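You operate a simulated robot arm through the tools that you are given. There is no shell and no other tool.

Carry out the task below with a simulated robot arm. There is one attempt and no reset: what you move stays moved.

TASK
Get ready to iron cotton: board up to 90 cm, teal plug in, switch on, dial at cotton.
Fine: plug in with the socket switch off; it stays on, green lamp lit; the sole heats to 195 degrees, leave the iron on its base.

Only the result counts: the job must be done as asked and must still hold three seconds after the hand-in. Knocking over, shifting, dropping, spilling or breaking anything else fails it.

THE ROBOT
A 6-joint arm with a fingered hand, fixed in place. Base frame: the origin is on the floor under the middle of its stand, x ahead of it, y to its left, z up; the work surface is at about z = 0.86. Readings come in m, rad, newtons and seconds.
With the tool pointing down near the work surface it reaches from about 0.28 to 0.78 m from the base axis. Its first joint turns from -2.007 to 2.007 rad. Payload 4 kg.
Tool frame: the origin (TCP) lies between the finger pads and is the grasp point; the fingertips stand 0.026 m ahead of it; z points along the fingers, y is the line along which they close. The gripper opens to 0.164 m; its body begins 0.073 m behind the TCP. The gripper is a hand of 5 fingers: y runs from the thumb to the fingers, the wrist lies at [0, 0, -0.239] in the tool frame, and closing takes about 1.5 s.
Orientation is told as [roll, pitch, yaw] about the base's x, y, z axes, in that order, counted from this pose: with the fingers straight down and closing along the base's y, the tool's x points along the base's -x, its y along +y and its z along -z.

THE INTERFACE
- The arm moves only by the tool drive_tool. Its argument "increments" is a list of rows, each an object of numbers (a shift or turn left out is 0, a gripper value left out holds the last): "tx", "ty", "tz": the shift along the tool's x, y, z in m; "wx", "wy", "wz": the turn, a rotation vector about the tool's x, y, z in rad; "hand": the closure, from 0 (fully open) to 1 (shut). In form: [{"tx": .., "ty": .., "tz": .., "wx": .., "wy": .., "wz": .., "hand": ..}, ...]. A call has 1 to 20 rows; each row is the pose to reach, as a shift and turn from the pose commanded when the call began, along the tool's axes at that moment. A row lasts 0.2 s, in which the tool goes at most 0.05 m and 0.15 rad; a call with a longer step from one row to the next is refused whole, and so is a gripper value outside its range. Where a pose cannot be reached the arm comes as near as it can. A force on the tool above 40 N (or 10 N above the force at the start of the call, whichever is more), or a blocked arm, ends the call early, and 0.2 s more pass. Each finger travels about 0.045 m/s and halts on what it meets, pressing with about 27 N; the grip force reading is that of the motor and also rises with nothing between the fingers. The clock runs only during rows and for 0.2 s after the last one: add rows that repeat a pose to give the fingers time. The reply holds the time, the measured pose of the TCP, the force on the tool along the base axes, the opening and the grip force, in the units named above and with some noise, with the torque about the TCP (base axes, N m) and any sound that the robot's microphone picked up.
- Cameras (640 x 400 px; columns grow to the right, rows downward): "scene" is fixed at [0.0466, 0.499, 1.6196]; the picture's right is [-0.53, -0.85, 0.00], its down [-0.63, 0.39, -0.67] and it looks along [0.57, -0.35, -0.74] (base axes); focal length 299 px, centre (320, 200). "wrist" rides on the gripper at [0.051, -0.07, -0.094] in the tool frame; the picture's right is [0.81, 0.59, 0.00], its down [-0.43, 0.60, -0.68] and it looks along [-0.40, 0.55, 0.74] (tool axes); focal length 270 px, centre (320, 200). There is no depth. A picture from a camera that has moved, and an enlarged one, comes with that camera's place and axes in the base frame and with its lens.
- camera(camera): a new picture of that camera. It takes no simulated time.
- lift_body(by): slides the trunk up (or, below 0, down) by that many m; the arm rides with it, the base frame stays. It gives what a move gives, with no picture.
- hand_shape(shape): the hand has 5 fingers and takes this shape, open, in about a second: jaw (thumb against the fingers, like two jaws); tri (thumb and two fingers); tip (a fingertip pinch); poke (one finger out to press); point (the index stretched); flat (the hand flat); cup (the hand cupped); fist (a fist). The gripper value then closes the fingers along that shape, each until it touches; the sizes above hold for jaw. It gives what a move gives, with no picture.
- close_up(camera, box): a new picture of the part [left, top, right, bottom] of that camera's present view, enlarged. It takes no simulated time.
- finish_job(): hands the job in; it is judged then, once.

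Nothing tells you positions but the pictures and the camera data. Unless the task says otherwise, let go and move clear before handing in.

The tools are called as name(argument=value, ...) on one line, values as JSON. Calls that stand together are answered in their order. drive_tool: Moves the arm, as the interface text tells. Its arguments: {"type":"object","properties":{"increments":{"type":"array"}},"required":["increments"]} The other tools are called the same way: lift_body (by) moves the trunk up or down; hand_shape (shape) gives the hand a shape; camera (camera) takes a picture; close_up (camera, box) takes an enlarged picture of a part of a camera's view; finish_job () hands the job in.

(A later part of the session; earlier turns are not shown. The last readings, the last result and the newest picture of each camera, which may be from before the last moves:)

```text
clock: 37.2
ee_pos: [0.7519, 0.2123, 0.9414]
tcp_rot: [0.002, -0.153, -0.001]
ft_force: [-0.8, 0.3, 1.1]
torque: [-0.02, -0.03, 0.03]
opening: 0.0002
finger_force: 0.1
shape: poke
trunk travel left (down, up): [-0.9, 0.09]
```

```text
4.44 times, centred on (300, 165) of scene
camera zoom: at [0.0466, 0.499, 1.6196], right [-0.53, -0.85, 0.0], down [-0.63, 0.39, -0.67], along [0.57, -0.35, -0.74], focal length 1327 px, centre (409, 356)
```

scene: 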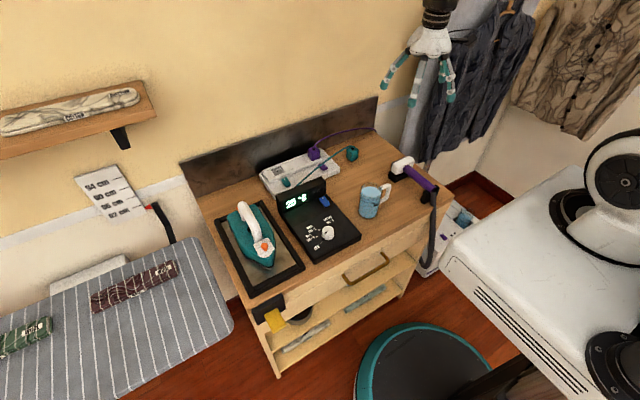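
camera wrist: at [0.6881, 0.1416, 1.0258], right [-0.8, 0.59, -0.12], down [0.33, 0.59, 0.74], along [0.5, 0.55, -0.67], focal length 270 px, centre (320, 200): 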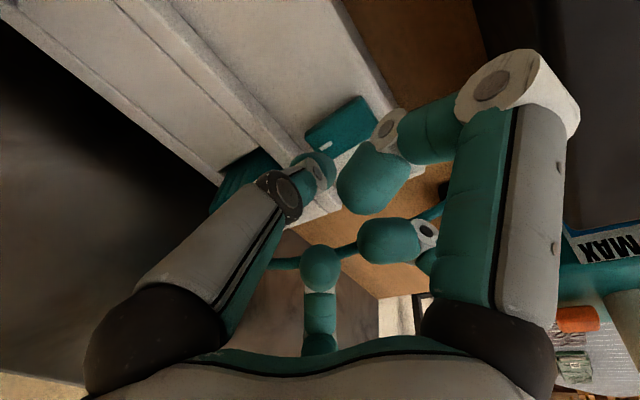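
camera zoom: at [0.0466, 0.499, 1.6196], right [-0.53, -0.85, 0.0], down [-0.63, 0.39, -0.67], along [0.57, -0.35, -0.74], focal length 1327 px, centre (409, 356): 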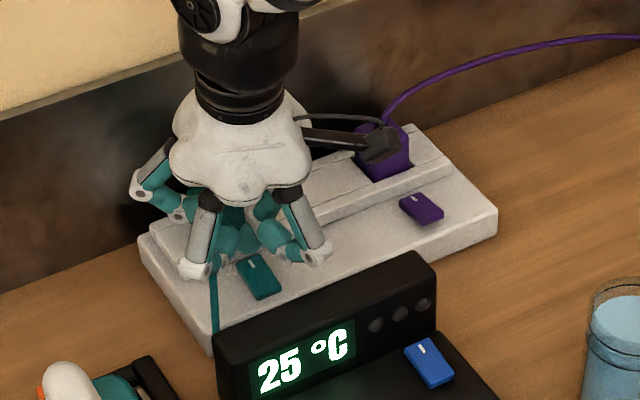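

close_up(camera="scene", box=[265, 140, 325, 190])

close_up(camera="wrist", box=[200, 80, 400, 280])

```text
8.00 times, centred on (295, 165) of scene
camera zoom: at [0.0466, 0.499, 1.6196], right [-0.53, -0.85, 0.0], down [-0.63, 0.39, -0.67], along [0.57, -0.35, -0.74], focal length 2389 px, centre (520, 480)
```

zoom: 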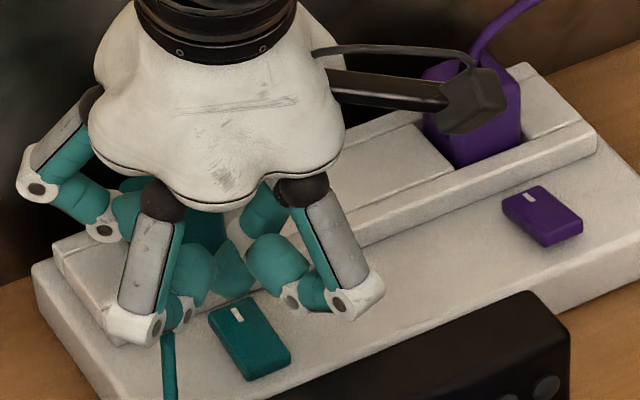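

```text
2.00 times, centred on (300, 180) of wrist
camera zoom: at [0.6881, 0.1416, 1.0258], right [-0.8, 0.59, -0.12], down [0.33, 0.59, 0.74], along [0.5, 0.55, -0.67], focal length 541 px, centre (360, 240)
```

zoom: 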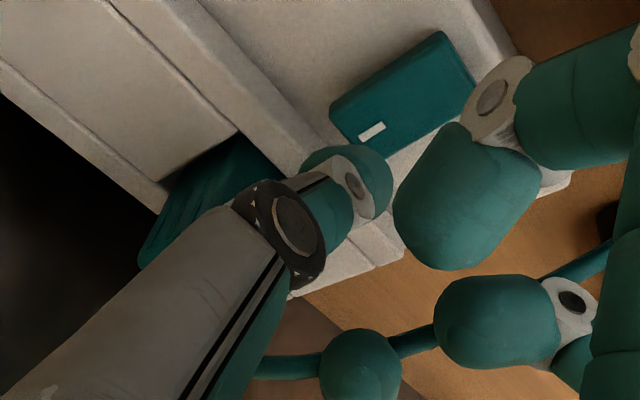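

The thumb tip hangs directly over the marked end of the teal rocker. I'll press down in small steps.

drive_tool(increments=[{"tx": -0.002, "tz": 0.005}, {"tx": -0.001, "tz": 0.01}, {"tx": 0.0, "tz": 0.015}, {"tx": 0.0002, "tz": 0.018}, {"tx": 0.0005, "tz": 0.021}])

close_up(camera="scene", box=[265, 140, 345, 210])

```text
clock: 38.4
ee_pos: [0.7558, 0.2127, 0.9258]
tcp_rot: [0.004, -0.161, -0.002]
ft_force: [-0.2, -5.3, 28.4]
torque: [-0.09, 0.06, 0.02]
opening: 0.0
finger_force: 0.0
shape: poke
trunk travel left (down, up): [-0.9, 0.09]
```

```text
5.71 times, centred on (305, 175) of scene
camera zoom: at [0.0466, 0.499, 1.6196], right [-0.53, -0.85, 0.0], down [-0.63, 0.39, -0.67], along [0.57, -0.35, -0.74], focal length 1707 px, centre (406, 343)
```

zoom: 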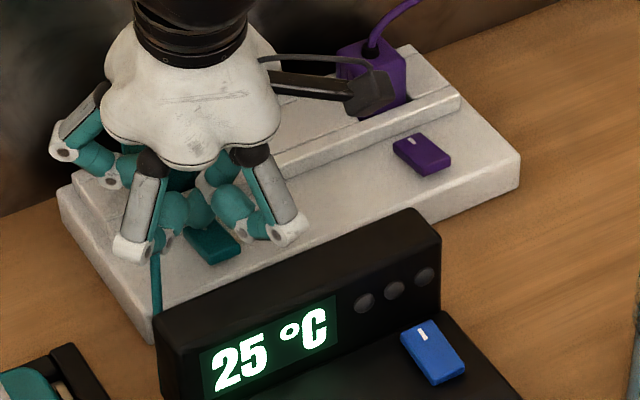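

The tip pressed the rocker with 28 N right on the tool axis. I'll back off and look at the rocker.

drive_tool(increments=[{"tx": -0.003, "tz": -0.02}, {"tx": -0.008, "tz": -0.05}, {"tx": 0.02, "tz": -0.09}, {"tx": 0.03, "tz": -0.115}])

close_up(camera="wrist", box=[225, 20, 425, 160])

close_up(camera="scene", box=[265, 140, 345, 210])

```text
clock: 39.4
ee_pos: [0.7072, 0.2126, 1.03]
tcp_rot: [0.002, -0.149, 0.0]
ft_force: [0.2, -1.1, -0.4]
torque: [-0.02, 0.01, 0.03]
opening: 0.0
finger_force: 0.1
shape: poke
trunk travel left (down, up): [-0.9, 0.09]
```

```text
2.86 times, centred on (325, 90) of wrist
camera zoom: at [0.6424, 0.1418, 1.1139], right [-0.8, 0.59, -0.12], down [0.33, 0.59, 0.74], along [0.5, 0.55, -0.67], focal length 772 px, centre (306, 514)
```

zoom: 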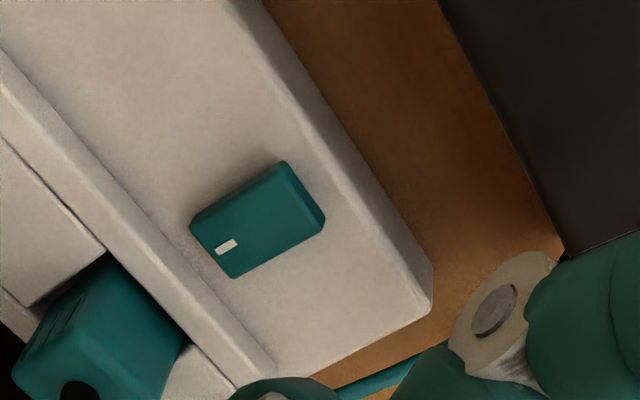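

```text
5.71 times, centred on (305, 175) of scene
camera zoom: at [0.0466, 0.499, 1.6196], right [-0.53, -0.85, 0.0], down [-0.63, 0.39, -0.67], along [0.57, -0.35, -0.74], focal length 1707 px, centre (406, 343)
```

zoom: 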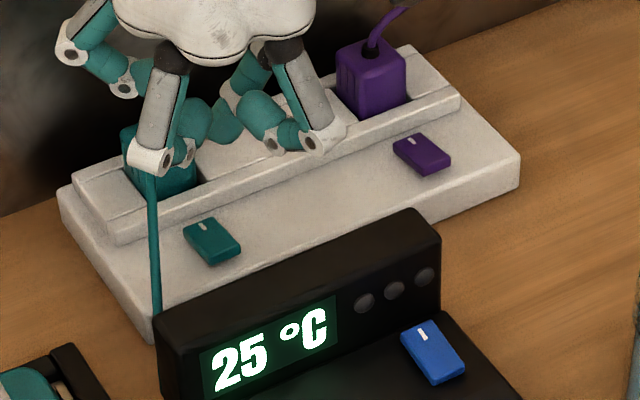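

close_up(camera="scene", box=[280, 170, 310, 192])

close_up(camera="scene", box=[315, 155, 345, 177])

close_up(camera="scene", box=[280, 180, 340, 230])

camera(camera="scene")

```text
16.00 times, centred on (295, 181) of scene
camera zoom: at [0.0466, 0.499, 1.6196], right [-0.53, -0.85, 0.0], down [-0.63, 0.39, -0.67], along [0.57, -0.35, -0.74], focal length 4778 px, centre (720, 504)
```

zoom: 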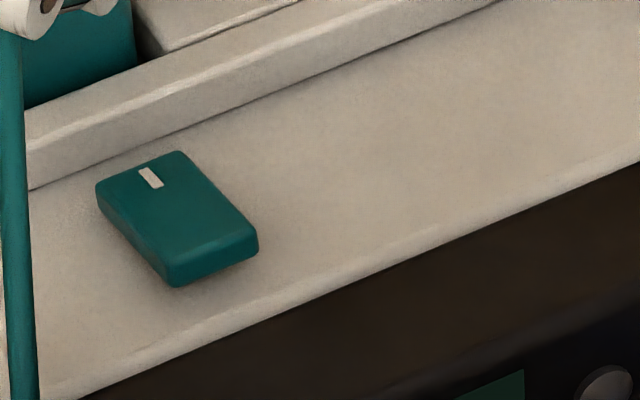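

```text
16.00 times, centred on (330, 166) of scene
camera zoom: at [0.0466, 0.499, 1.6196], right [-0.53, -0.85, 0.0], down [-0.63, 0.39, -0.67], along [0.57, -0.35, -0.74], focal length 4778 px, centre (160, 744)
```

zoom: 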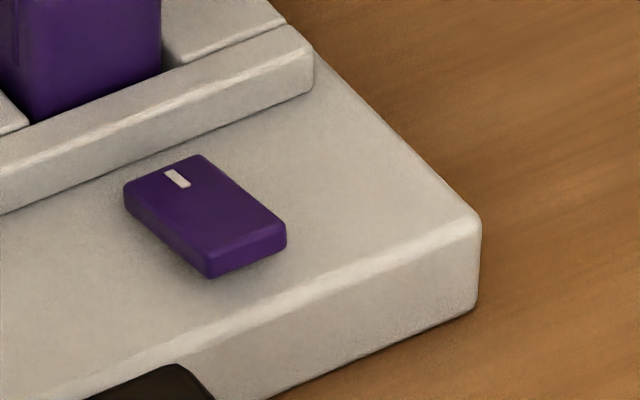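

```text
8.00 times, centred on (310, 205) of scene
camera zoom: at [0.0466, 0.499, 1.6196], right [-0.53, -0.85, 0.0], down [-0.63, 0.39, -0.67], along [0.57, -0.35, -0.74], focal length 2389 px, centre (400, 160)
```

zoom: 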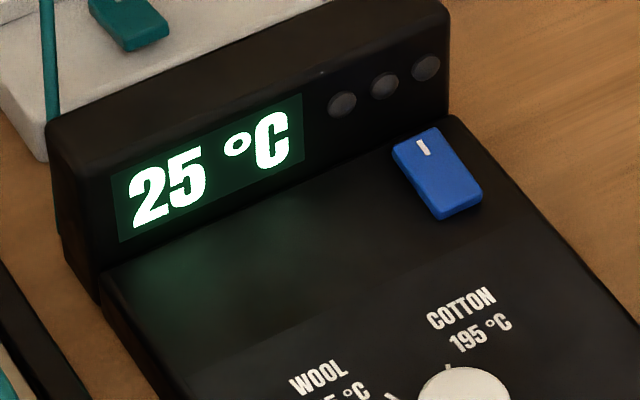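

```text
taken
```

scene: 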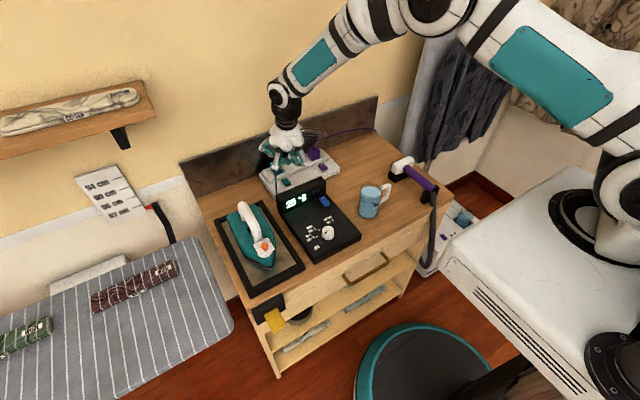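

The teal rocker has flipped and now looks the same as the purple one. No lamp is lit yet, because the console's blue switch and the dial are still off. I'll move over the console to look at the blue switch.

drive_tool(increments=[{"tx": 0.03, "ty": -0.016, "tz": -0.03, "wy": 0.04}, {"tx": 0.06, "ty": -0.032, "tz": -0.038, "wy": 0.08}, {"tx": 0.09, "ty": -0.048, "tz": -0.038, "wy": 0.12}, {"tx": 0.1176, "ty": -0.063, "tz": -0.038, "wy": 0.15}])

camera(camera="wrist")

close_up(camera="wrist", box=[240, 20, 440, 160])

```text
clock: 40.4
ee_pos: [0.586, 0.1496, 1.0497]
tcp_rot: [0.004, -0.002, 0.001]
ft_force: [0.1, -1.1, 0.5]
torque: [0.03, -0.01, 0.05]
opening: 0.0
finger_force: 0.0
shape: poke
trunk travel left (down, up): [-0.9, 0.09]
```

```text
taken
camera wrist: at [0.5341, 0.0791, 1.1424], right [-0.81, 0.59, 0.0], down [0.43, 0.59, 0.68], along [0.4, 0.55, -0.73], focal length 270 px, centre (320, 200)
```

wrist: 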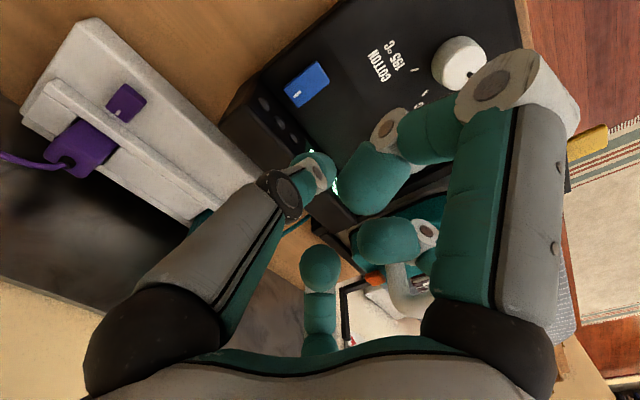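

```text
2.86 times, centred on (340, 90) of wrist
camera zoom: at [0.5341, 0.0791, 1.1424], right [-0.81, 0.59, 0.0], down [0.43, 0.59, 0.68], along [0.4, 0.55, -0.73], focal length 772 px, centre (263, 514)
```

zoom: 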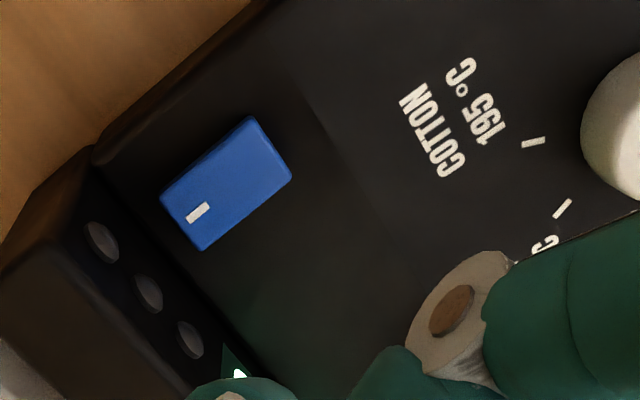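

The blue rocker spans x 0.576–0.613 around y ≈ 0.143, with its marked end next to the display block. I'll rotate the hand about 45° so the curled fingers clear the block, then hover over the marked end.

drive_tool(increments=[{"wz": -0.131}, {"wz": -0.262}, {"wz": -0.393}, {"wz": -0.524}, {"tx": -0.008, "ty": -0.003, "tz": 0.01, "wz": -0.655}, {"tx": -0.017, "ty": -0.0066, "tz": 0.03, "wz": -0.785}, {"tx": -0.017, "ty": -0.0066, "tz": 0.065, "wz": -0.785}])

camera(camera="wrist")

close_up(camera="scene", box=[270, 120, 370, 230])

```text
clock: 42.0
ee_pos: [0.6048, 0.1422, 0.9843]
tcp_rot: [0.002, -0.004, 0.789]
ft_force: [0.5, -0.1, -0.6]
torque: [-0.01, 0.03, -0.01]
opening: 0.0
finger_force: 0.2
shape: poke
trunk travel left (down, up): [-0.9, 0.09]
```

```text
taken
camera wrist: at [0.6174, 0.0567, 1.0766], right [-0.99, -0.16, 0.0], down [-0.12, 0.72, 0.68], along [-0.11, 0.67, -0.73], focal length 270 px, centre (320, 200)
```

wrist: 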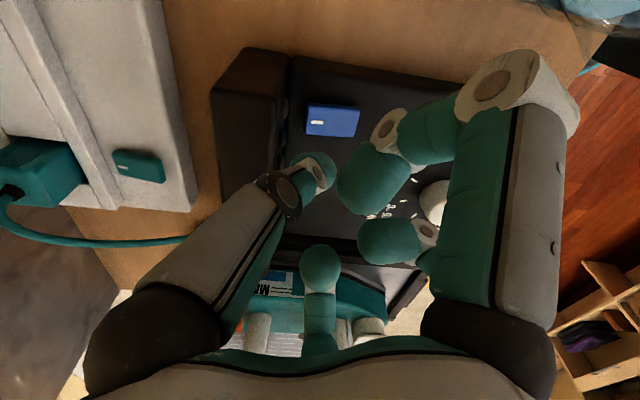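

```text
3.64 times, centred on (320, 175) of scene
camera zoom: at [0.0466, 0.499, 1.6196], right [-0.53, -0.85, 0.0], down [-0.63, 0.39, -0.67], along [0.57, -0.35, -0.74], focal length 1086 px, centre (320, 291)
```

zoom: 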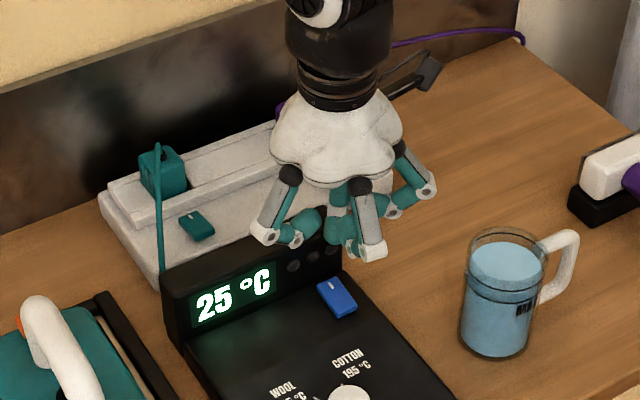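

The tip hovers over the marked end of the blue rocker, clear of the display block. I'll press it down in small steps.

drive_tool(increments=[{"tz": 0.02}, {"tz": 0.04}, {"tz": 0.048}, {"tz": 0.053}, {"tz": 0.058}, {"tz": 0.062}])

close_up(camera="scene", box=[270, 140, 370, 230])

camera(camera="wrist")

```text
clock: 43.3
ee_pos: [0.6088, 0.1455, 0.9344]
tcp_rot: [-0.008, -0.021, 0.785]
ft_force: [-6.1, 0.2, 27.3]
torque: [0.4, -1.05, -0.04]
opening: 0.0001
finger_force: 0.1
shape: poke
trunk travel left (down, up): [-0.9, 0.09]
stopped in row 6: the force on the tool passed its limit at 44 N (the readings are from after the stop); the commanded pose is now the measured one
```

```text
4.44 times, centred on (320, 185) of scene
camera zoom: at [0.0466, 0.499, 1.6196], right [-0.53, -0.85, 0.0], down [-0.63, 0.39, -0.67], along [0.57, -0.35, -0.74], focal length 1327 px, centre (320, 267)
```

zoom: 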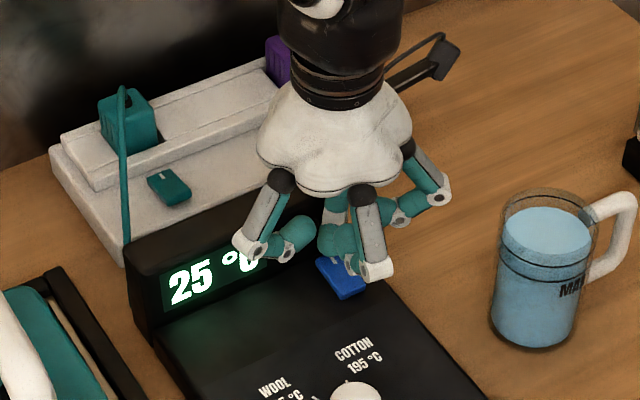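

```text
taken
camera wrist: at [0.6199, 0.0583, 1.0268], right [-0.99, -0.16, -0.02], down [-0.13, 0.72, 0.68], along [-0.09, 0.68, -0.73], focal length 270 px, centre (320, 200)
```

wrist: 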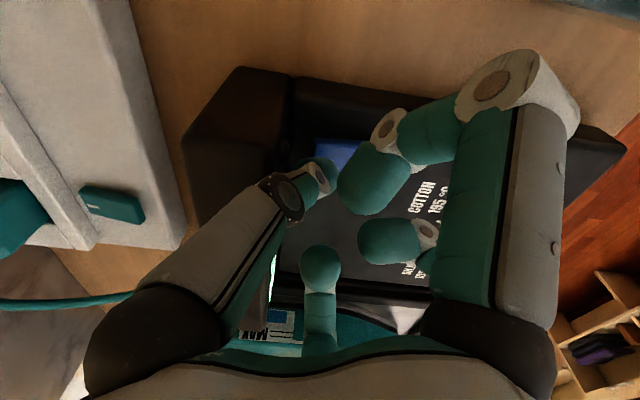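

A hidden fifth finger rested on the display block and not on the rocker. I'll lift, rotate to yaw 90° and tilt away, so that only the thumb tip reaches the switch.

drive_tool(increments=[{"tz": -0.03}, {"tz": -0.07}, {"tz": -0.1, "wz": -0.131}, {"tz": -0.1, "wz": -0.262}, {"tz": -0.1, "wz": -0.393}, {"tz": -0.1, "wz": -0.524}, {"tz": -0.1, "wz": -0.655}, {"tz": -0.1, "wz": -0.785}])

close_up(camera="scene", box=[260, 140, 370, 250])

camera(camera="wrist")

```text
clock: 45.1
ee_pos: [0.607, 0.1441, 1.0298]
tcp_rot: [-0.013, -0.006, 1.571]
ft_force: [-0.2, -0.3, 0.3]
torque: [0.02, 0.03, 0.02]
opening: 0.0
finger_force: 0.0
shape: poke
trunk travel left (down, up): [-0.9, 0.09]
```

```text
3.64 times, centred on (315, 195) of scene
camera zoom: at [0.0466, 0.499, 1.6196], right [-0.53, -0.85, 0.0], down [-0.63, 0.39, -0.67], along [0.57, -0.35, -0.74], focal length 1086 px, centre (338, 218)
```

zoom: 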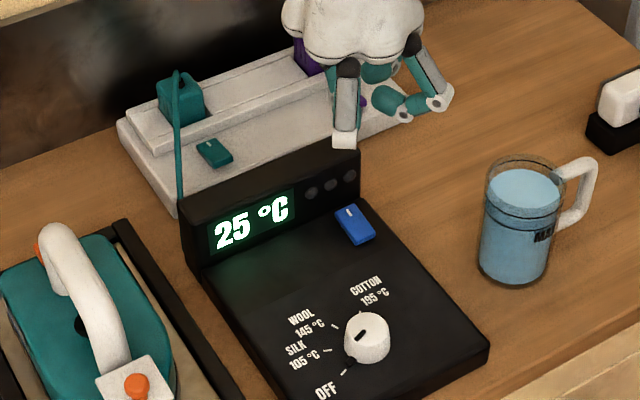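

```text
taken
camera wrist: at [0.6754, 0.0919, 1.1234], right [-0.59, -0.81, -0.01], down [-0.6, 0.43, 0.67], along [-0.54, 0.4, -0.74], focal length 270 px, centre (320, 200)
```

wrist: 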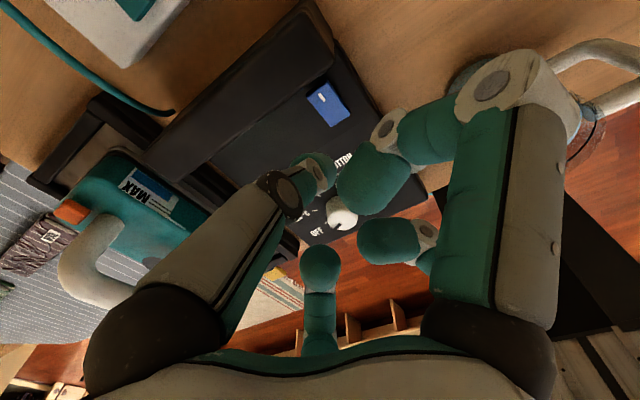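

drive_tool(increments=[{"tx": -0.001, "ty": 0.004, "tz": 0.01, "wx": 0.08}, {"tx": -0.002, "ty": 0.008, "tz": 0.025, "wx": 0.165}, {"tx": -0.002, "ty": 0.01, "tz": 0.045, "wx": 0.245}, {"tx": -0.002, "ty": 0.01, "tz": 0.06, "wx": 0.245}])

camera(camera="wrist")

close_up(camera="scene", box=[280, 140, 370, 230])

```text
clock: 46.1
ee_pos: [0.5983, 0.1466, 0.9685]
tcp_rot: [-0.258, -0.007, 1.572]
ft_force: [-0.1, -0.4, 0.7]
torque: [0.01, 0.04, 0.0]
opening: 0.0
finger_force: 0.1
shape: poke
trunk travel left (down, up): [-0.9, 0.09]
```

```text
taken
camera wrist: at [0.6417, 0.0945, 1.0762], right [-0.57, -0.81, -0.16], down [-0.75, 0.43, 0.51], along [-0.34, 0.4, -0.85], focal length 270 px, centre (320, 200)
```

wrist: 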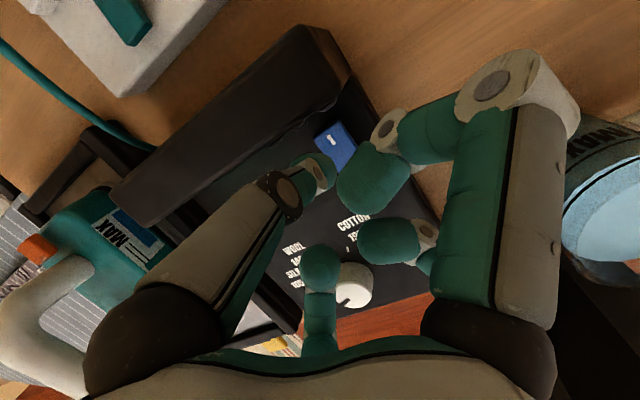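

```text
4.44 times, centred on (325, 185) of scene
camera zoom: at [0.0466, 0.499, 1.6196], right [-0.53, -0.85, 0.0], down [-0.63, 0.39, -0.67], along [0.57, -0.35, -0.74], focal length 1327 px, centre (298, 267)
```

zoom: 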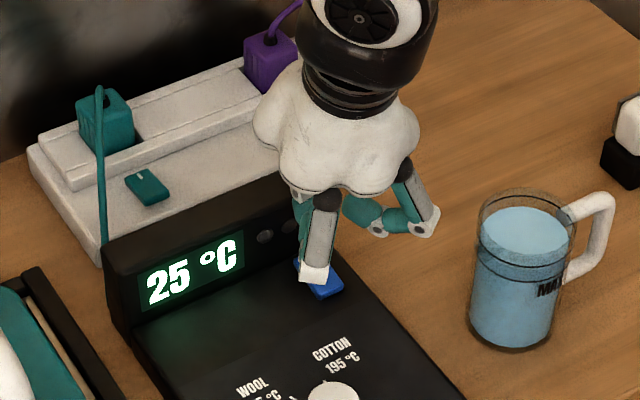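

drive_tool(increments=[{"ty": 0.0053, "tz": -0.0014, "wx": 0.1}, {"ty": 0.0053, "tz": -0.0014, "wx": 0.1}])

drive_tool(increments=[{"ty": 0.0034, "tz": 0.0094}, {"ty": 0.0069, "tz": 0.0188}, {"ty": 0.0103, "tz": 0.0282}, {"ty": 0.0123, "tz": 0.0338}])

camera(camera="wrist")

close_up(camera="scene", box=[290, 160, 360, 220])

```text
clock: 46.7
ee_pos: [0.5955, 0.1421, 0.969]
tcp_rot: [-0.332, 0.008, 1.563]
ft_force: [-0.6, -0.2, -0.4]
torque: [0.0, 0.0, -0.01]
opening: 0.0001
finger_force: 0.1
shape: poke
out of reach, approached as far as the arm can: row 1, 2
trunk travel left (down, up): [-0.9, 0.09]
```

```text
clock: 47.7
ee_pos: [0.5963, 0.143, 0.9324]
tcp_rot: [-0.358, -0.006, 1.571]
ft_force: [1.3, 0.2, 1.4]
torque: [-0.01, -0.01, -0.01]
opening: 0.0
finger_force: 0.0
shape: poke
out of reach, approached as far as the arm can: row 1
trunk travel left (down, up): [-0.9, 0.09]
```

```text
taken
camera wrist: at [0.6288, 0.0904, 1.045], right [-0.55, -0.81, -0.21], down [-0.79, 0.43, 0.43], along [-0.25, 0.4, -0.88], focal length 270 px, centre (320, 200)
```

wrist: 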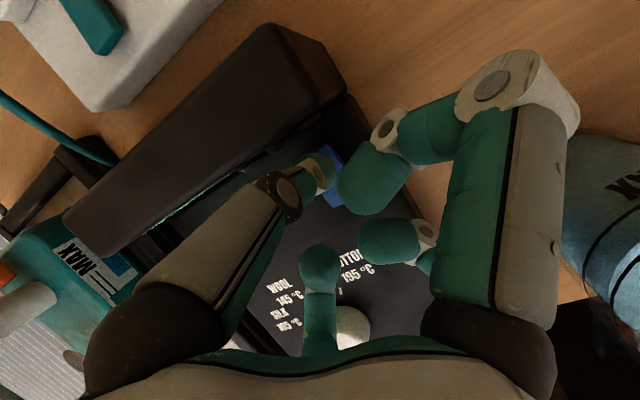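

```text
6.67 times, centred on (325, 190) of scene
camera zoom: at [0.0466, 0.499, 1.6196], right [-0.53, -0.85, 0.0], down [-0.63, 0.39, -0.67], along [0.57, -0.35, -0.74], focal length 1991 px, centre (287, 267)
```

zoom: 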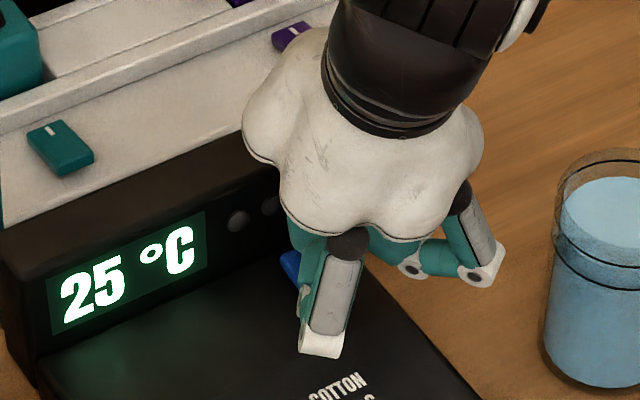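

drive_tool(increments=[{"ty": 0.0014, "tz": 0.0037}, {"ty": 0.0028, "tz": 0.0075}, {"ty": 0.0042, "tz": 0.0112}])

close_up(camera="scene", box=[290, 160, 360, 220])

```text
clock: 48.5
ee_pos: [0.5982, 0.1431, 0.9245]
tcp_rot: [-0.363, -0.008, 1.57]
ft_force: [-2.4, -0.1, 21.0]
torque: [-0.03, -0.15, -0.01]
opening: 0.0
finger_force: 0.1
shape: poke
trunk travel left (down, up): [-0.9, 0.09]
```

```text
6.67 times, centred on (325, 190) of scene
camera zoom: at [0.0466, 0.499, 1.6196], right [-0.53, -0.85, 0.0], down [-0.63, 0.39, -0.67], along [0.57, -0.35, -0.74], focal length 1991 px, centre (287, 267)
```

zoom: 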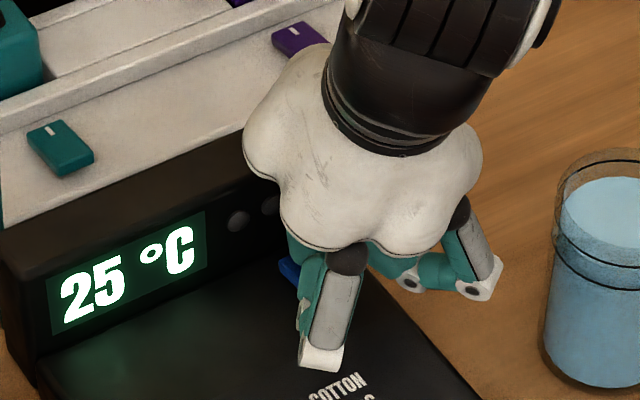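

The tip is bearing on the blue rocker's marked end at about (0.608, 0.142) with 21 N. I'll lift off and check it.

drive_tool(increments=[{"ty": 0.0007, "tz": 0.0019}, {"ty": 0.0007, "tz": 0.0019}, {"ty": -0.0105, "tz": -0.0281}, {"ty": -0.0245, "tz": -0.0656}, {"ty": -0.035, "tz": -0.0937}])

close_up(camera="scene", box=[270, 170, 370, 250])

close_up(camera="scene", box=[310, 185, 340, 215])

```text
clock: 49.1
ee_pos: [0.6002, 0.1426, 0.9228]
tcp_rot: [-0.37, -0.01, 1.568]
ft_force: [-2.3, -1.2, 17.8]
torque: [-0.04, -0.08, -0.04]
opening: 0.0
finger_force: 0.0
shape: poke
trunk travel left (down, up): [-0.9, 0.09]
stopped in row 2: the force on the tool passed its limit at 42 N (the readings are from after the stop); the commanded pose is now the measured one
```

```text
5.00 times, centred on (320, 210) of scene
camera zoom: at [0.0466, 0.499, 1.6196], right [-0.53, -0.85, 0.0], down [-0.63, 0.39, -0.67], along [0.57, -0.35, -0.74], focal length 1493 px, centre (320, 150)
```

zoom: 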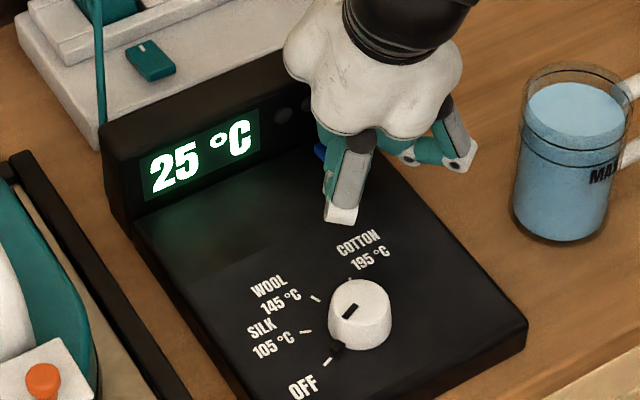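

```text
13.33 times, centred on (325, 200) of scene
camera zoom: at [0.0466, 0.499, 1.6196], right [-0.53, -0.85, 0.0], down [-0.63, 0.39, -0.67], along [0.57, -0.35, -0.74], focal length 3982 px, centre (253, 200)
```

zoom: 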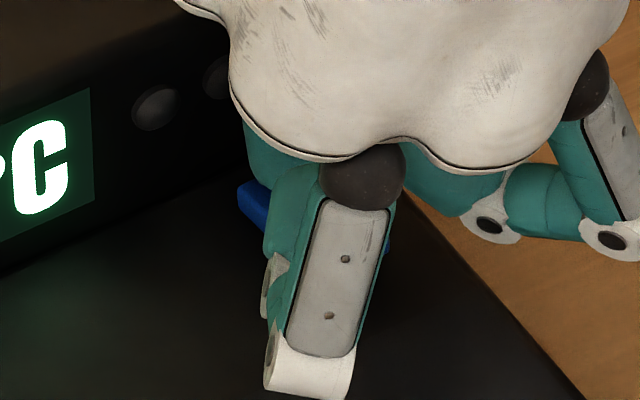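

The press peaked at 42 N and stopped the call. I'll lift straight off and check the rocker and lamps.

drive_tool(increments=[{"ty": -0.007, "tz": -0.0187}, {"ty": -0.0175, "tz": -0.0468}, {"ty": -0.03, "tz": -0.08}, {"ty": -0.04, "tz": -0.11}])

close_up(camera="scene", box=[270, 170, 370, 250])

close_up(camera="scene", box=[310, 185, 340, 215])

camera(camera="wrist")

```text
clock: 50.1
ee_pos: [0.5968, 0.1422, 1.039]
tcp_rot: [-0.365, -0.006, 1.571]
ft_force: [0.2, -0.4, 0.0]
torque: [0.0, -0.02, 0.0]
opening: 0.0
finger_force: 0.1
shape: poke
trunk travel left (down, up): [-0.9, 0.09]
```

```text
5.00 times, centred on (320, 210) of scene
camera zoom: at [0.0466, 0.499, 1.6196], right [-0.53, -0.85, 0.0], down [-0.63, 0.39, -0.67], along [0.57, -0.35, -0.74], focal length 1493 px, centre (320, 150)
```

zoom: 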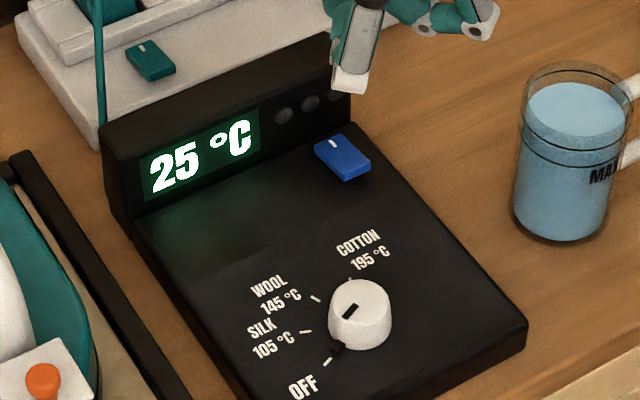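

```text
13.33 times, centred on (325, 200) of scene
camera zoom: at [0.0466, 0.499, 1.6196], right [-0.53, -0.85, 0.0], down [-0.63, 0.39, -0.67], along [0.57, -0.35, -0.74], focal length 3982 px, centre (253, 200)
```

zoom: 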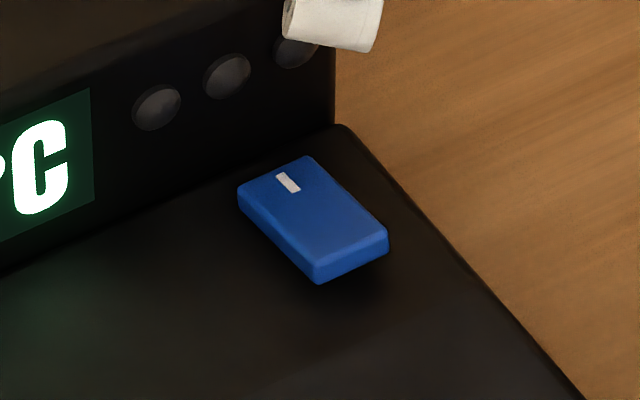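

```text
taken
camera wrist: at [0.6277, 0.0899, 1.1506], right [-0.55, -0.81, -0.22], down [-0.8, 0.43, 0.42], along [-0.25, 0.4, -0.88], focal length 270 px, centre (320, 200)
```

wrist: 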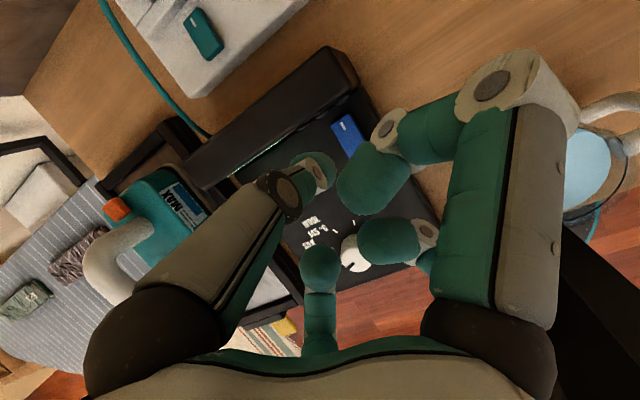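

The blue rocker has flipped on too. Next is the dial: its centre is about (0.484, 0.204), it points at OFF, and COTTON is about 135° clockwise. I'll straighten the tool, open the jaw and move above the dial.

drive_tool(increments=[{"tx": -0.016, "ty": 0.025, "tz": -0.025, "wx": -0.09}, {"tx": -0.031, "ty": 0.05, "tz": -0.045, "wx": -0.18}, {"tx": -0.046, "ty": 0.075, "tz": -0.059, "wx": -0.27}, {"tx": -0.062, "ty": 0.0984, "tz": -0.059, "wx": -0.365}])

hand_shape(shape="jaw")

camera(camera="wrist")

camera(camera="scene")

```text
clock: 51.1
ee_pos: [0.4838, 0.2048, 1.0599]
tcp_rot: [0.002, -0.006, 1.572]
ft_force: [0.3, -0.1, -0.6]
torque: [0.0, 0.01, 0.03]
opening: 0.0
finger_force: 0.1
shape: poke
trunk travel left (down, up): [-0.9, 0.09]
```

```text
clock: 52.0
ee_pos: [0.4841, 0.2032, 1.0587]
tcp_rot: [-0.001, -0.006, 1.57]
ft_force: [0.0, 0.2, 0.2]
torque: [0.0, 0.0, 0.0]
opening: 0.1639
finger_force: 0.1
shape: jaw
trunk travel left (down, up): [-0.9, 0.09]
```

```text
taken
camera wrist: at [0.554, 0.151, 1.1524], right [-0.59, -0.81, -0.01], down [-0.6, 0.43, 0.68], along [-0.55, 0.4, -0.73], focal length 270 px, centre (320, 200)
```

wrist: 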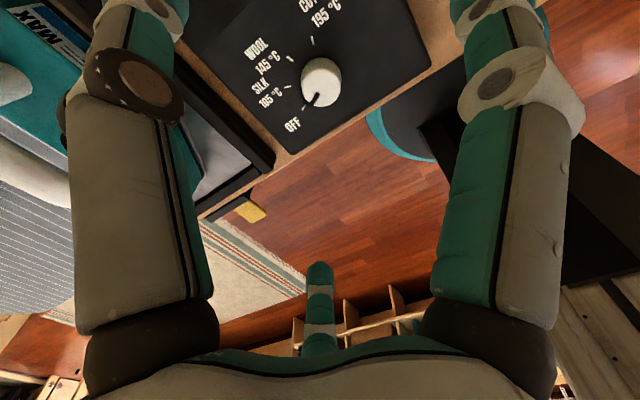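

```text
taken
```

scene: 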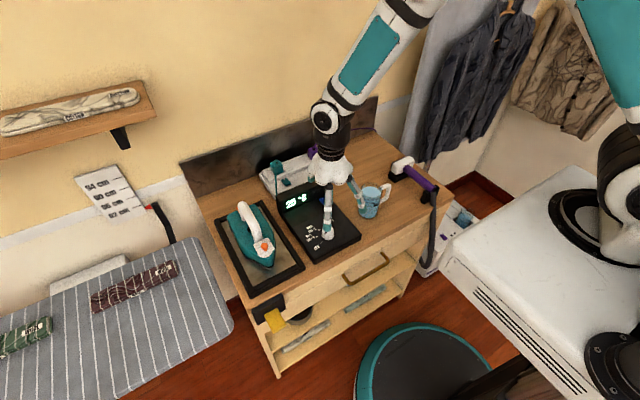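

close_up(camera="wrist", box=[240, 0, 400, 150])

close_up(camera="wrist", box=[280, 45, 350, 115])

```text
2.67 times, centred on (320, 75) of wrist
camera zoom: at [0.554, 0.151, 1.1524], right [-0.59, -0.81, -0.01], down [-0.6, 0.43, 0.68], along [-0.55, 0.4, -0.73], focal length 721 px, centre (320, 533)
```

zoom: 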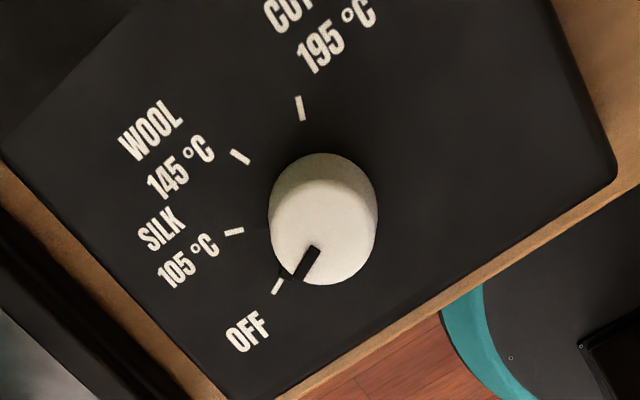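

```text
5.71 times, centred on (315, 80) of wrist
camera zoom: at [0.554, 0.151, 1.1524], right [-0.59, -0.81, -0.01], down [-0.6, 0.43, 0.68], along [-0.55, 0.4, -0.73], focal length 1544 px, centre (349, 886)
```

zoom: 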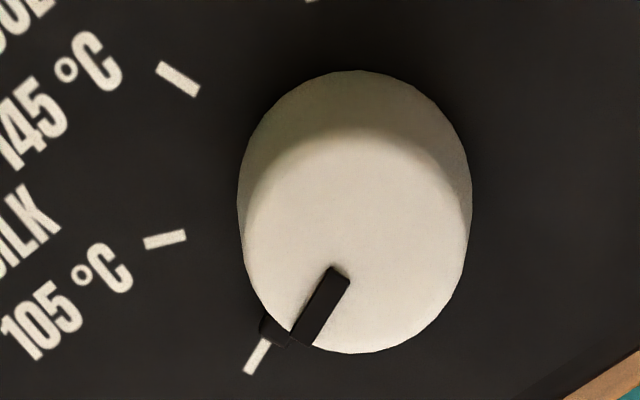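

The dial's centre is (0.484, 0.202), its top is at z ≈ 0.913 and its radius is about 18 mm. The ticks are 45° apart, so COTTON is 135° clockwise from OFF. I'll set the yaw to +67° and descend around the knob.

drive_tool(increments=[{"wz": 0.13, "hand": 0.45}, {"wz": 0.26}, {"wz": 0.39}, {"tz": 0.04, "wz": 0.39}, {"tz": 0.08, "wz": 0.39}, {"tz": 0.11, "wz": 0.39}])

camera(camera="wrist")

close_up(camera="scene", box=[270, 180, 380, 270])

```text
clock: 53.4
ee_pos: [0.4854, 0.204, 0.9497]
tcp_rot: [0.004, -0.007, 1.178]
ft_force: [0.2, 0.2, -0.2]
torque: [0.04, 0.02, 0.0]
opening: 0.0906
finger_force: 0.0
shape: jaw
trunk travel left (down, up): [-0.9, 0.09]
```

```text
taken
camera wrist: at [0.5306, 0.13, 1.0421], right [-0.85, -0.52, 0.0], down [-0.39, 0.62, 0.68], along [-0.36, 0.58, -0.73], focal length 270 px, centre (320, 200)
```

wrist: 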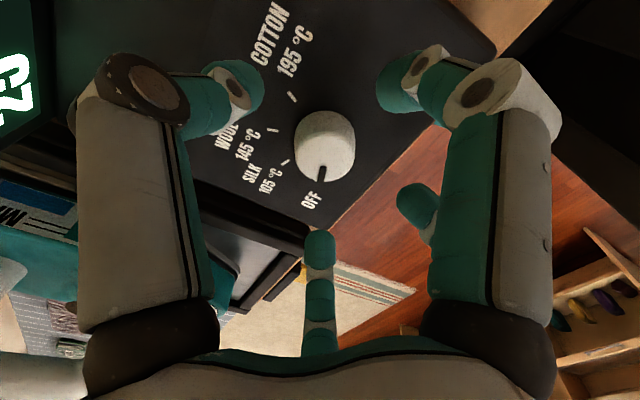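

```text
4.44 times, centred on (325, 225) of scene
camera zoom: at [0.0466, 0.499, 1.6196], right [-0.53, -0.85, 0.0], down [-0.63, 0.39, -0.67], along [0.57, -0.35, -0.74], focal length 1327 px, centre (298, 89)
```

zoom: 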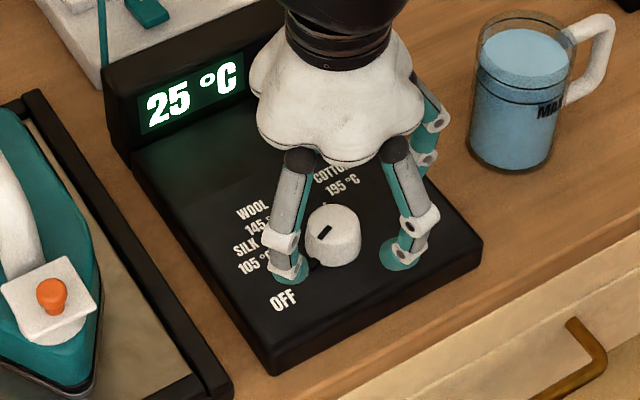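

drive_tool(increments=[{"tz": 0.01}, {"tz": 0.02}, {"tz": 0.0265}])

camera(camera="wrist")

close_up(camera="scene", box=[280, 190, 370, 270])

```text
clock: 54.2
ee_pos: [0.4833, 0.2051, 0.9222]
tcp_rot: [0.005, -0.007, 1.178]
ft_force: [0.4, -0.4, -0.2]
torque: [-0.01, -0.01, -0.01]
opening: 0.0908
finger_force: 0.0
shape: jaw
trunk travel left (down, up): [-0.9, 0.09]
```

```text
taken
camera wrist: at [0.5299, 0.1304, 1.0156], right [-0.85, -0.52, 0.0], down [-0.39, 0.62, 0.68], along [-0.36, 0.58, -0.73], focal length 270 px, centre (320, 200)
```

wrist: 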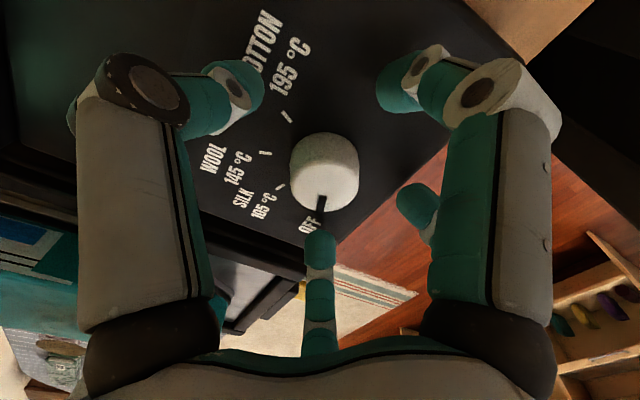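

```text
5.00 times, centred on (325, 230) of scene
camera zoom: at [0.0466, 0.499, 1.6196], right [-0.53, -0.85, 0.0], down [-0.63, 0.39, -0.67], along [0.57, -0.35, -0.74], focal length 1493 px, centre (295, 50)
```

zoom: 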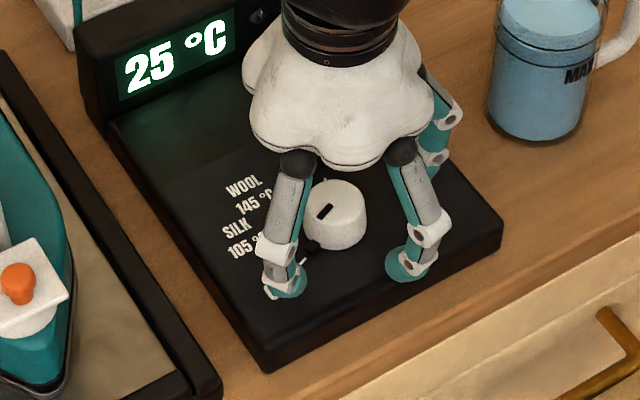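

drive_tool(increments=[{"tx": 0.0023, "ty": -0.001}, {"tx": 0.0023, "ty": -0.001, "hand": 0.6}, {"tx": 0.0023, "ty": -0.001, "hand": 0.72}, {"tx": 0.0023, "ty": -0.001, "hand": 0.8}, {"tx": 0.0023, "ty": -0.001, "hand": 0.85}, {"tx": 0.0023, "ty": -0.001, "hand": 0.85}])

camera(camera="wrist")

close_up(camera="scene", box=[280, 190, 370, 270])

```text
clock: 55.6
ee_pos: [0.4843, 0.203, 0.924]
tcp_rot: [0.001, -0.007, 1.179]
ft_force: [-1.7, 2.4, 5.5]
torque: [0.11, 0.07, 0.0]
opening: 0.0257
finger_force: 0.0
shape: jaw
trunk travel left (down, up): [-0.9, 0.09]
```

```text
taken
camera wrist: at [0.529, 0.1281, 1.0162], right [-0.85, -0.52, 0.0], down [-0.39, 0.62, 0.68], along [-0.35, 0.58, -0.73], focal length 270 px, centre (320, 200)
```

wrist: 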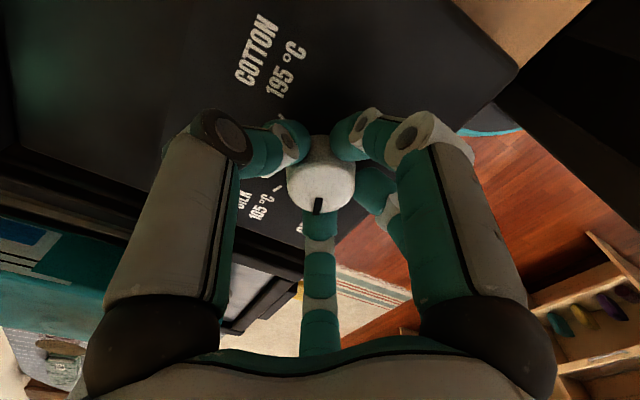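

```text
5.00 times, centred on (325, 230) of scene
camera zoom: at [0.0466, 0.499, 1.6196], right [-0.53, -0.85, 0.0], down [-0.63, 0.39, -0.67], along [0.57, -0.35, -0.74], focal length 1493 px, centre (295, 50)
```

zoom: 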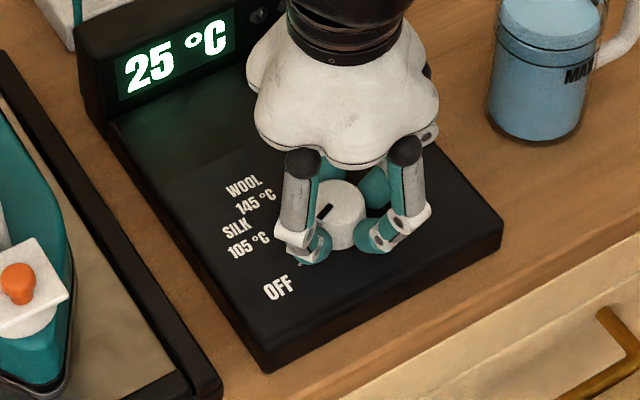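

drive_tool(increments=[{"hand": 0.9}, {"hand": 0.95}, {"hand": 1.0}, {"hand": 1.0}])

close_up(camera="wrist", box=[220, 90, 420, 250])

close_up(camera="scene", box=[290, 200, 360, 256])

```text
clock: 56.6
ee_pos: [0.4849, 0.2024, 0.9218]
tcp_rot: [0.002, -0.006, 1.18]
ft_force: [-1.4, 1.9, -3.2]
torque: [0.13, 0.09, 0.01]
opening: 0.0264
finger_force: 27.1
shape: jaw
trunk travel left (down, up): [-0.9, 0.09]
```

```text
2.50 times, centred on (320, 170) of wrist
camera zoom: at [0.5293, 0.1278, 1.0154], right [-0.85, -0.52, 0.0], down [-0.39, 0.62, 0.68], along [-0.36, 0.58, -0.73], focal length 676 px, centre (320, 275)
```

zoom: 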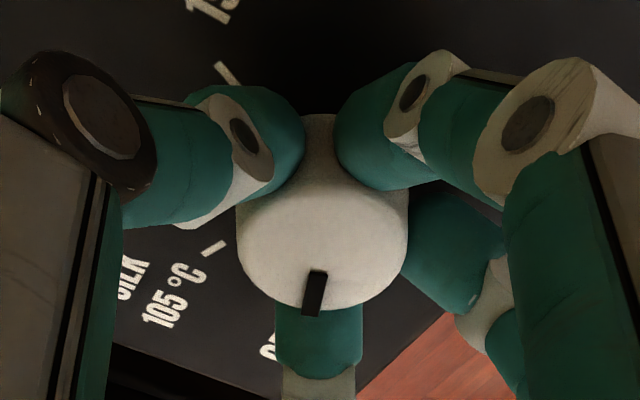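

```text
7.14 times, centred on (325, 228) of scene
camera zoom: at [0.0466, 0.499, 1.6196], right [-0.53, -0.85, 0.0], down [-0.63, 0.39, -0.67], along [0.57, -0.35, -0.74], focal length 2133 px, centre (284, 0)
```

zoom: 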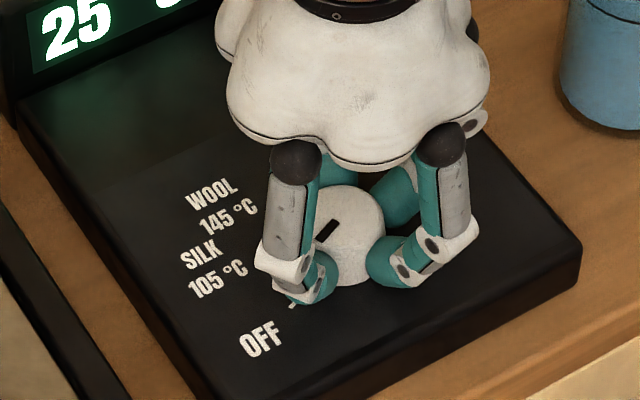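

The knob is gripped at 27 N, so I'll start turning clockwise and check that it follows.

drive_tool(increments=[{"wz": 0.1}, {"wz": 0.2}, {"wz": 0.3}, {"wz": 0.4}, {"wz": 0.5}, {"wz": 0.6}, {"wz": 0.7}, {"wz": 0.785}])

close_up(camera="wrist", box=[220, 90, 420, 250])

close_up(camera="scene", box=[270, 180, 370, 256])

```text
clock: 58.4
ee_pos: [0.4829, 0.2034, 0.923]
tcp_rot: [0.007, -0.001, 0.394]
ft_force: [-10.1, -3.1, -3.4]
torque: [-0.09, 0.16, 0.04]
opening: 0.0263
finger_force: 27.2
shape: jaw
trunk travel left (down, up): [-0.9, 0.09]
```

```text
2.50 times, centred on (320, 170) of wrist
camera zoom: at [0.463, 0.1172, 1.0154], right [-0.97, 0.23, 0.0], down [0.17, 0.71, 0.68], along [0.16, 0.66, -0.73], focal length 676 px, centre (320, 275)
```

zoom: 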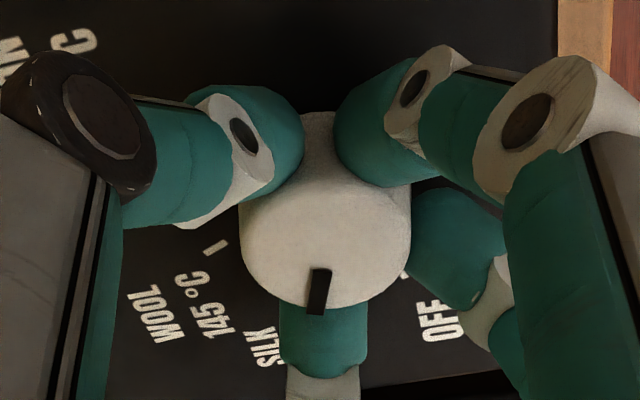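

```text
5.26 times, centred on (320, 218) of scene
camera zoom: at [0.0466, 0.499, 1.6196], right [-0.53, -0.85, 0.0], down [-0.63, 0.39, -0.67], along [0.57, -0.35, -0.74], focal length 1572 px, centre (320, 105)
```

zoom: 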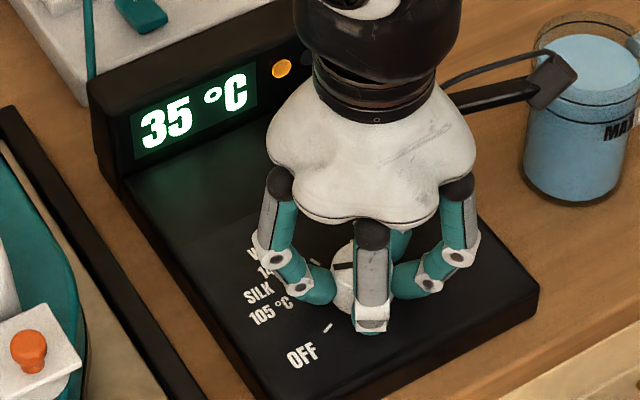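

The display has jumped to 35 °C with an amber lamp on, so power is flowing and the dial is now at SILK. I'll continue turning another 90° to COTTON.

drive_tool(increments=[{"wz": 0.1}, {"wz": 0.2}, {"wz": 0.3}, {"wz": 0.4}, {"wz": 0.5}, {"wz": 0.6}, {"wz": 0.7}, {"wz": 0.8}, {"wz": 0.9}, {"wz": 1.0}, {"wz": 1.1}, {"wz": 1.2}, {"wz": 1.3}, {"wz": 1.4}, {"wz": 1.5}, {"wz": 1.571}])

camera(camera="wrist")

close_up(camera="scene", box=[270, 180, 370, 256])

```text
clock: 61.8
ee_pos: [0.4816, 0.2041, 0.923]
tcp_rot: [0.003, 0.006, -1.179]
ft_force: [-19.9, 3.3, -7.9]
torque: [-0.02, 0.54, 0.07]
opening: 0.0266
finger_force: 27.2
shape: jaw
trunk travel left (down, up): [-0.9, 0.09]
```

```text
taken
camera wrist: at [0.3988, 0.2217, 1.0163], right [0.23, 0.97, 0.01], down [0.72, -0.18, 0.68], along [0.66, -0.15, -0.74], focal length 270 px, centre (320, 200)
```

wrist: 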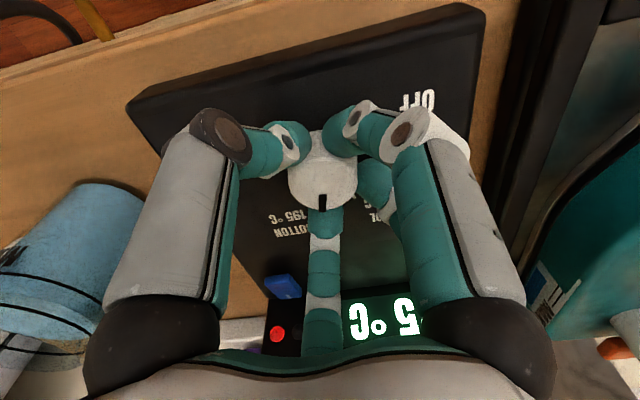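

```text
5.26 times, centred on (320, 218) of scene
camera zoom: at [0.0466, 0.499, 1.6196], right [-0.53, -0.85, 0.0], down [-0.63, 0.39, -0.67], along [0.57, -0.35, -0.74], focal length 1572 px, centre (320, 105)
```

zoom: 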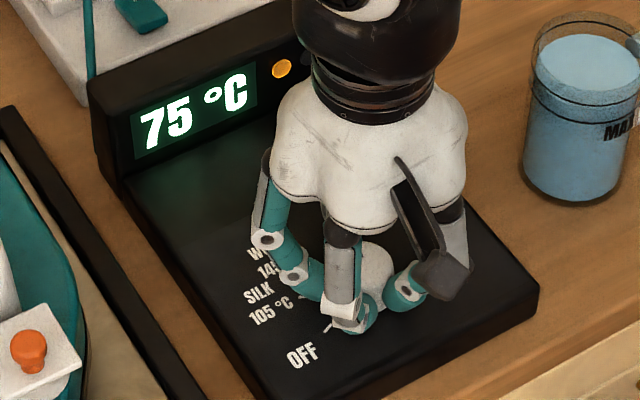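

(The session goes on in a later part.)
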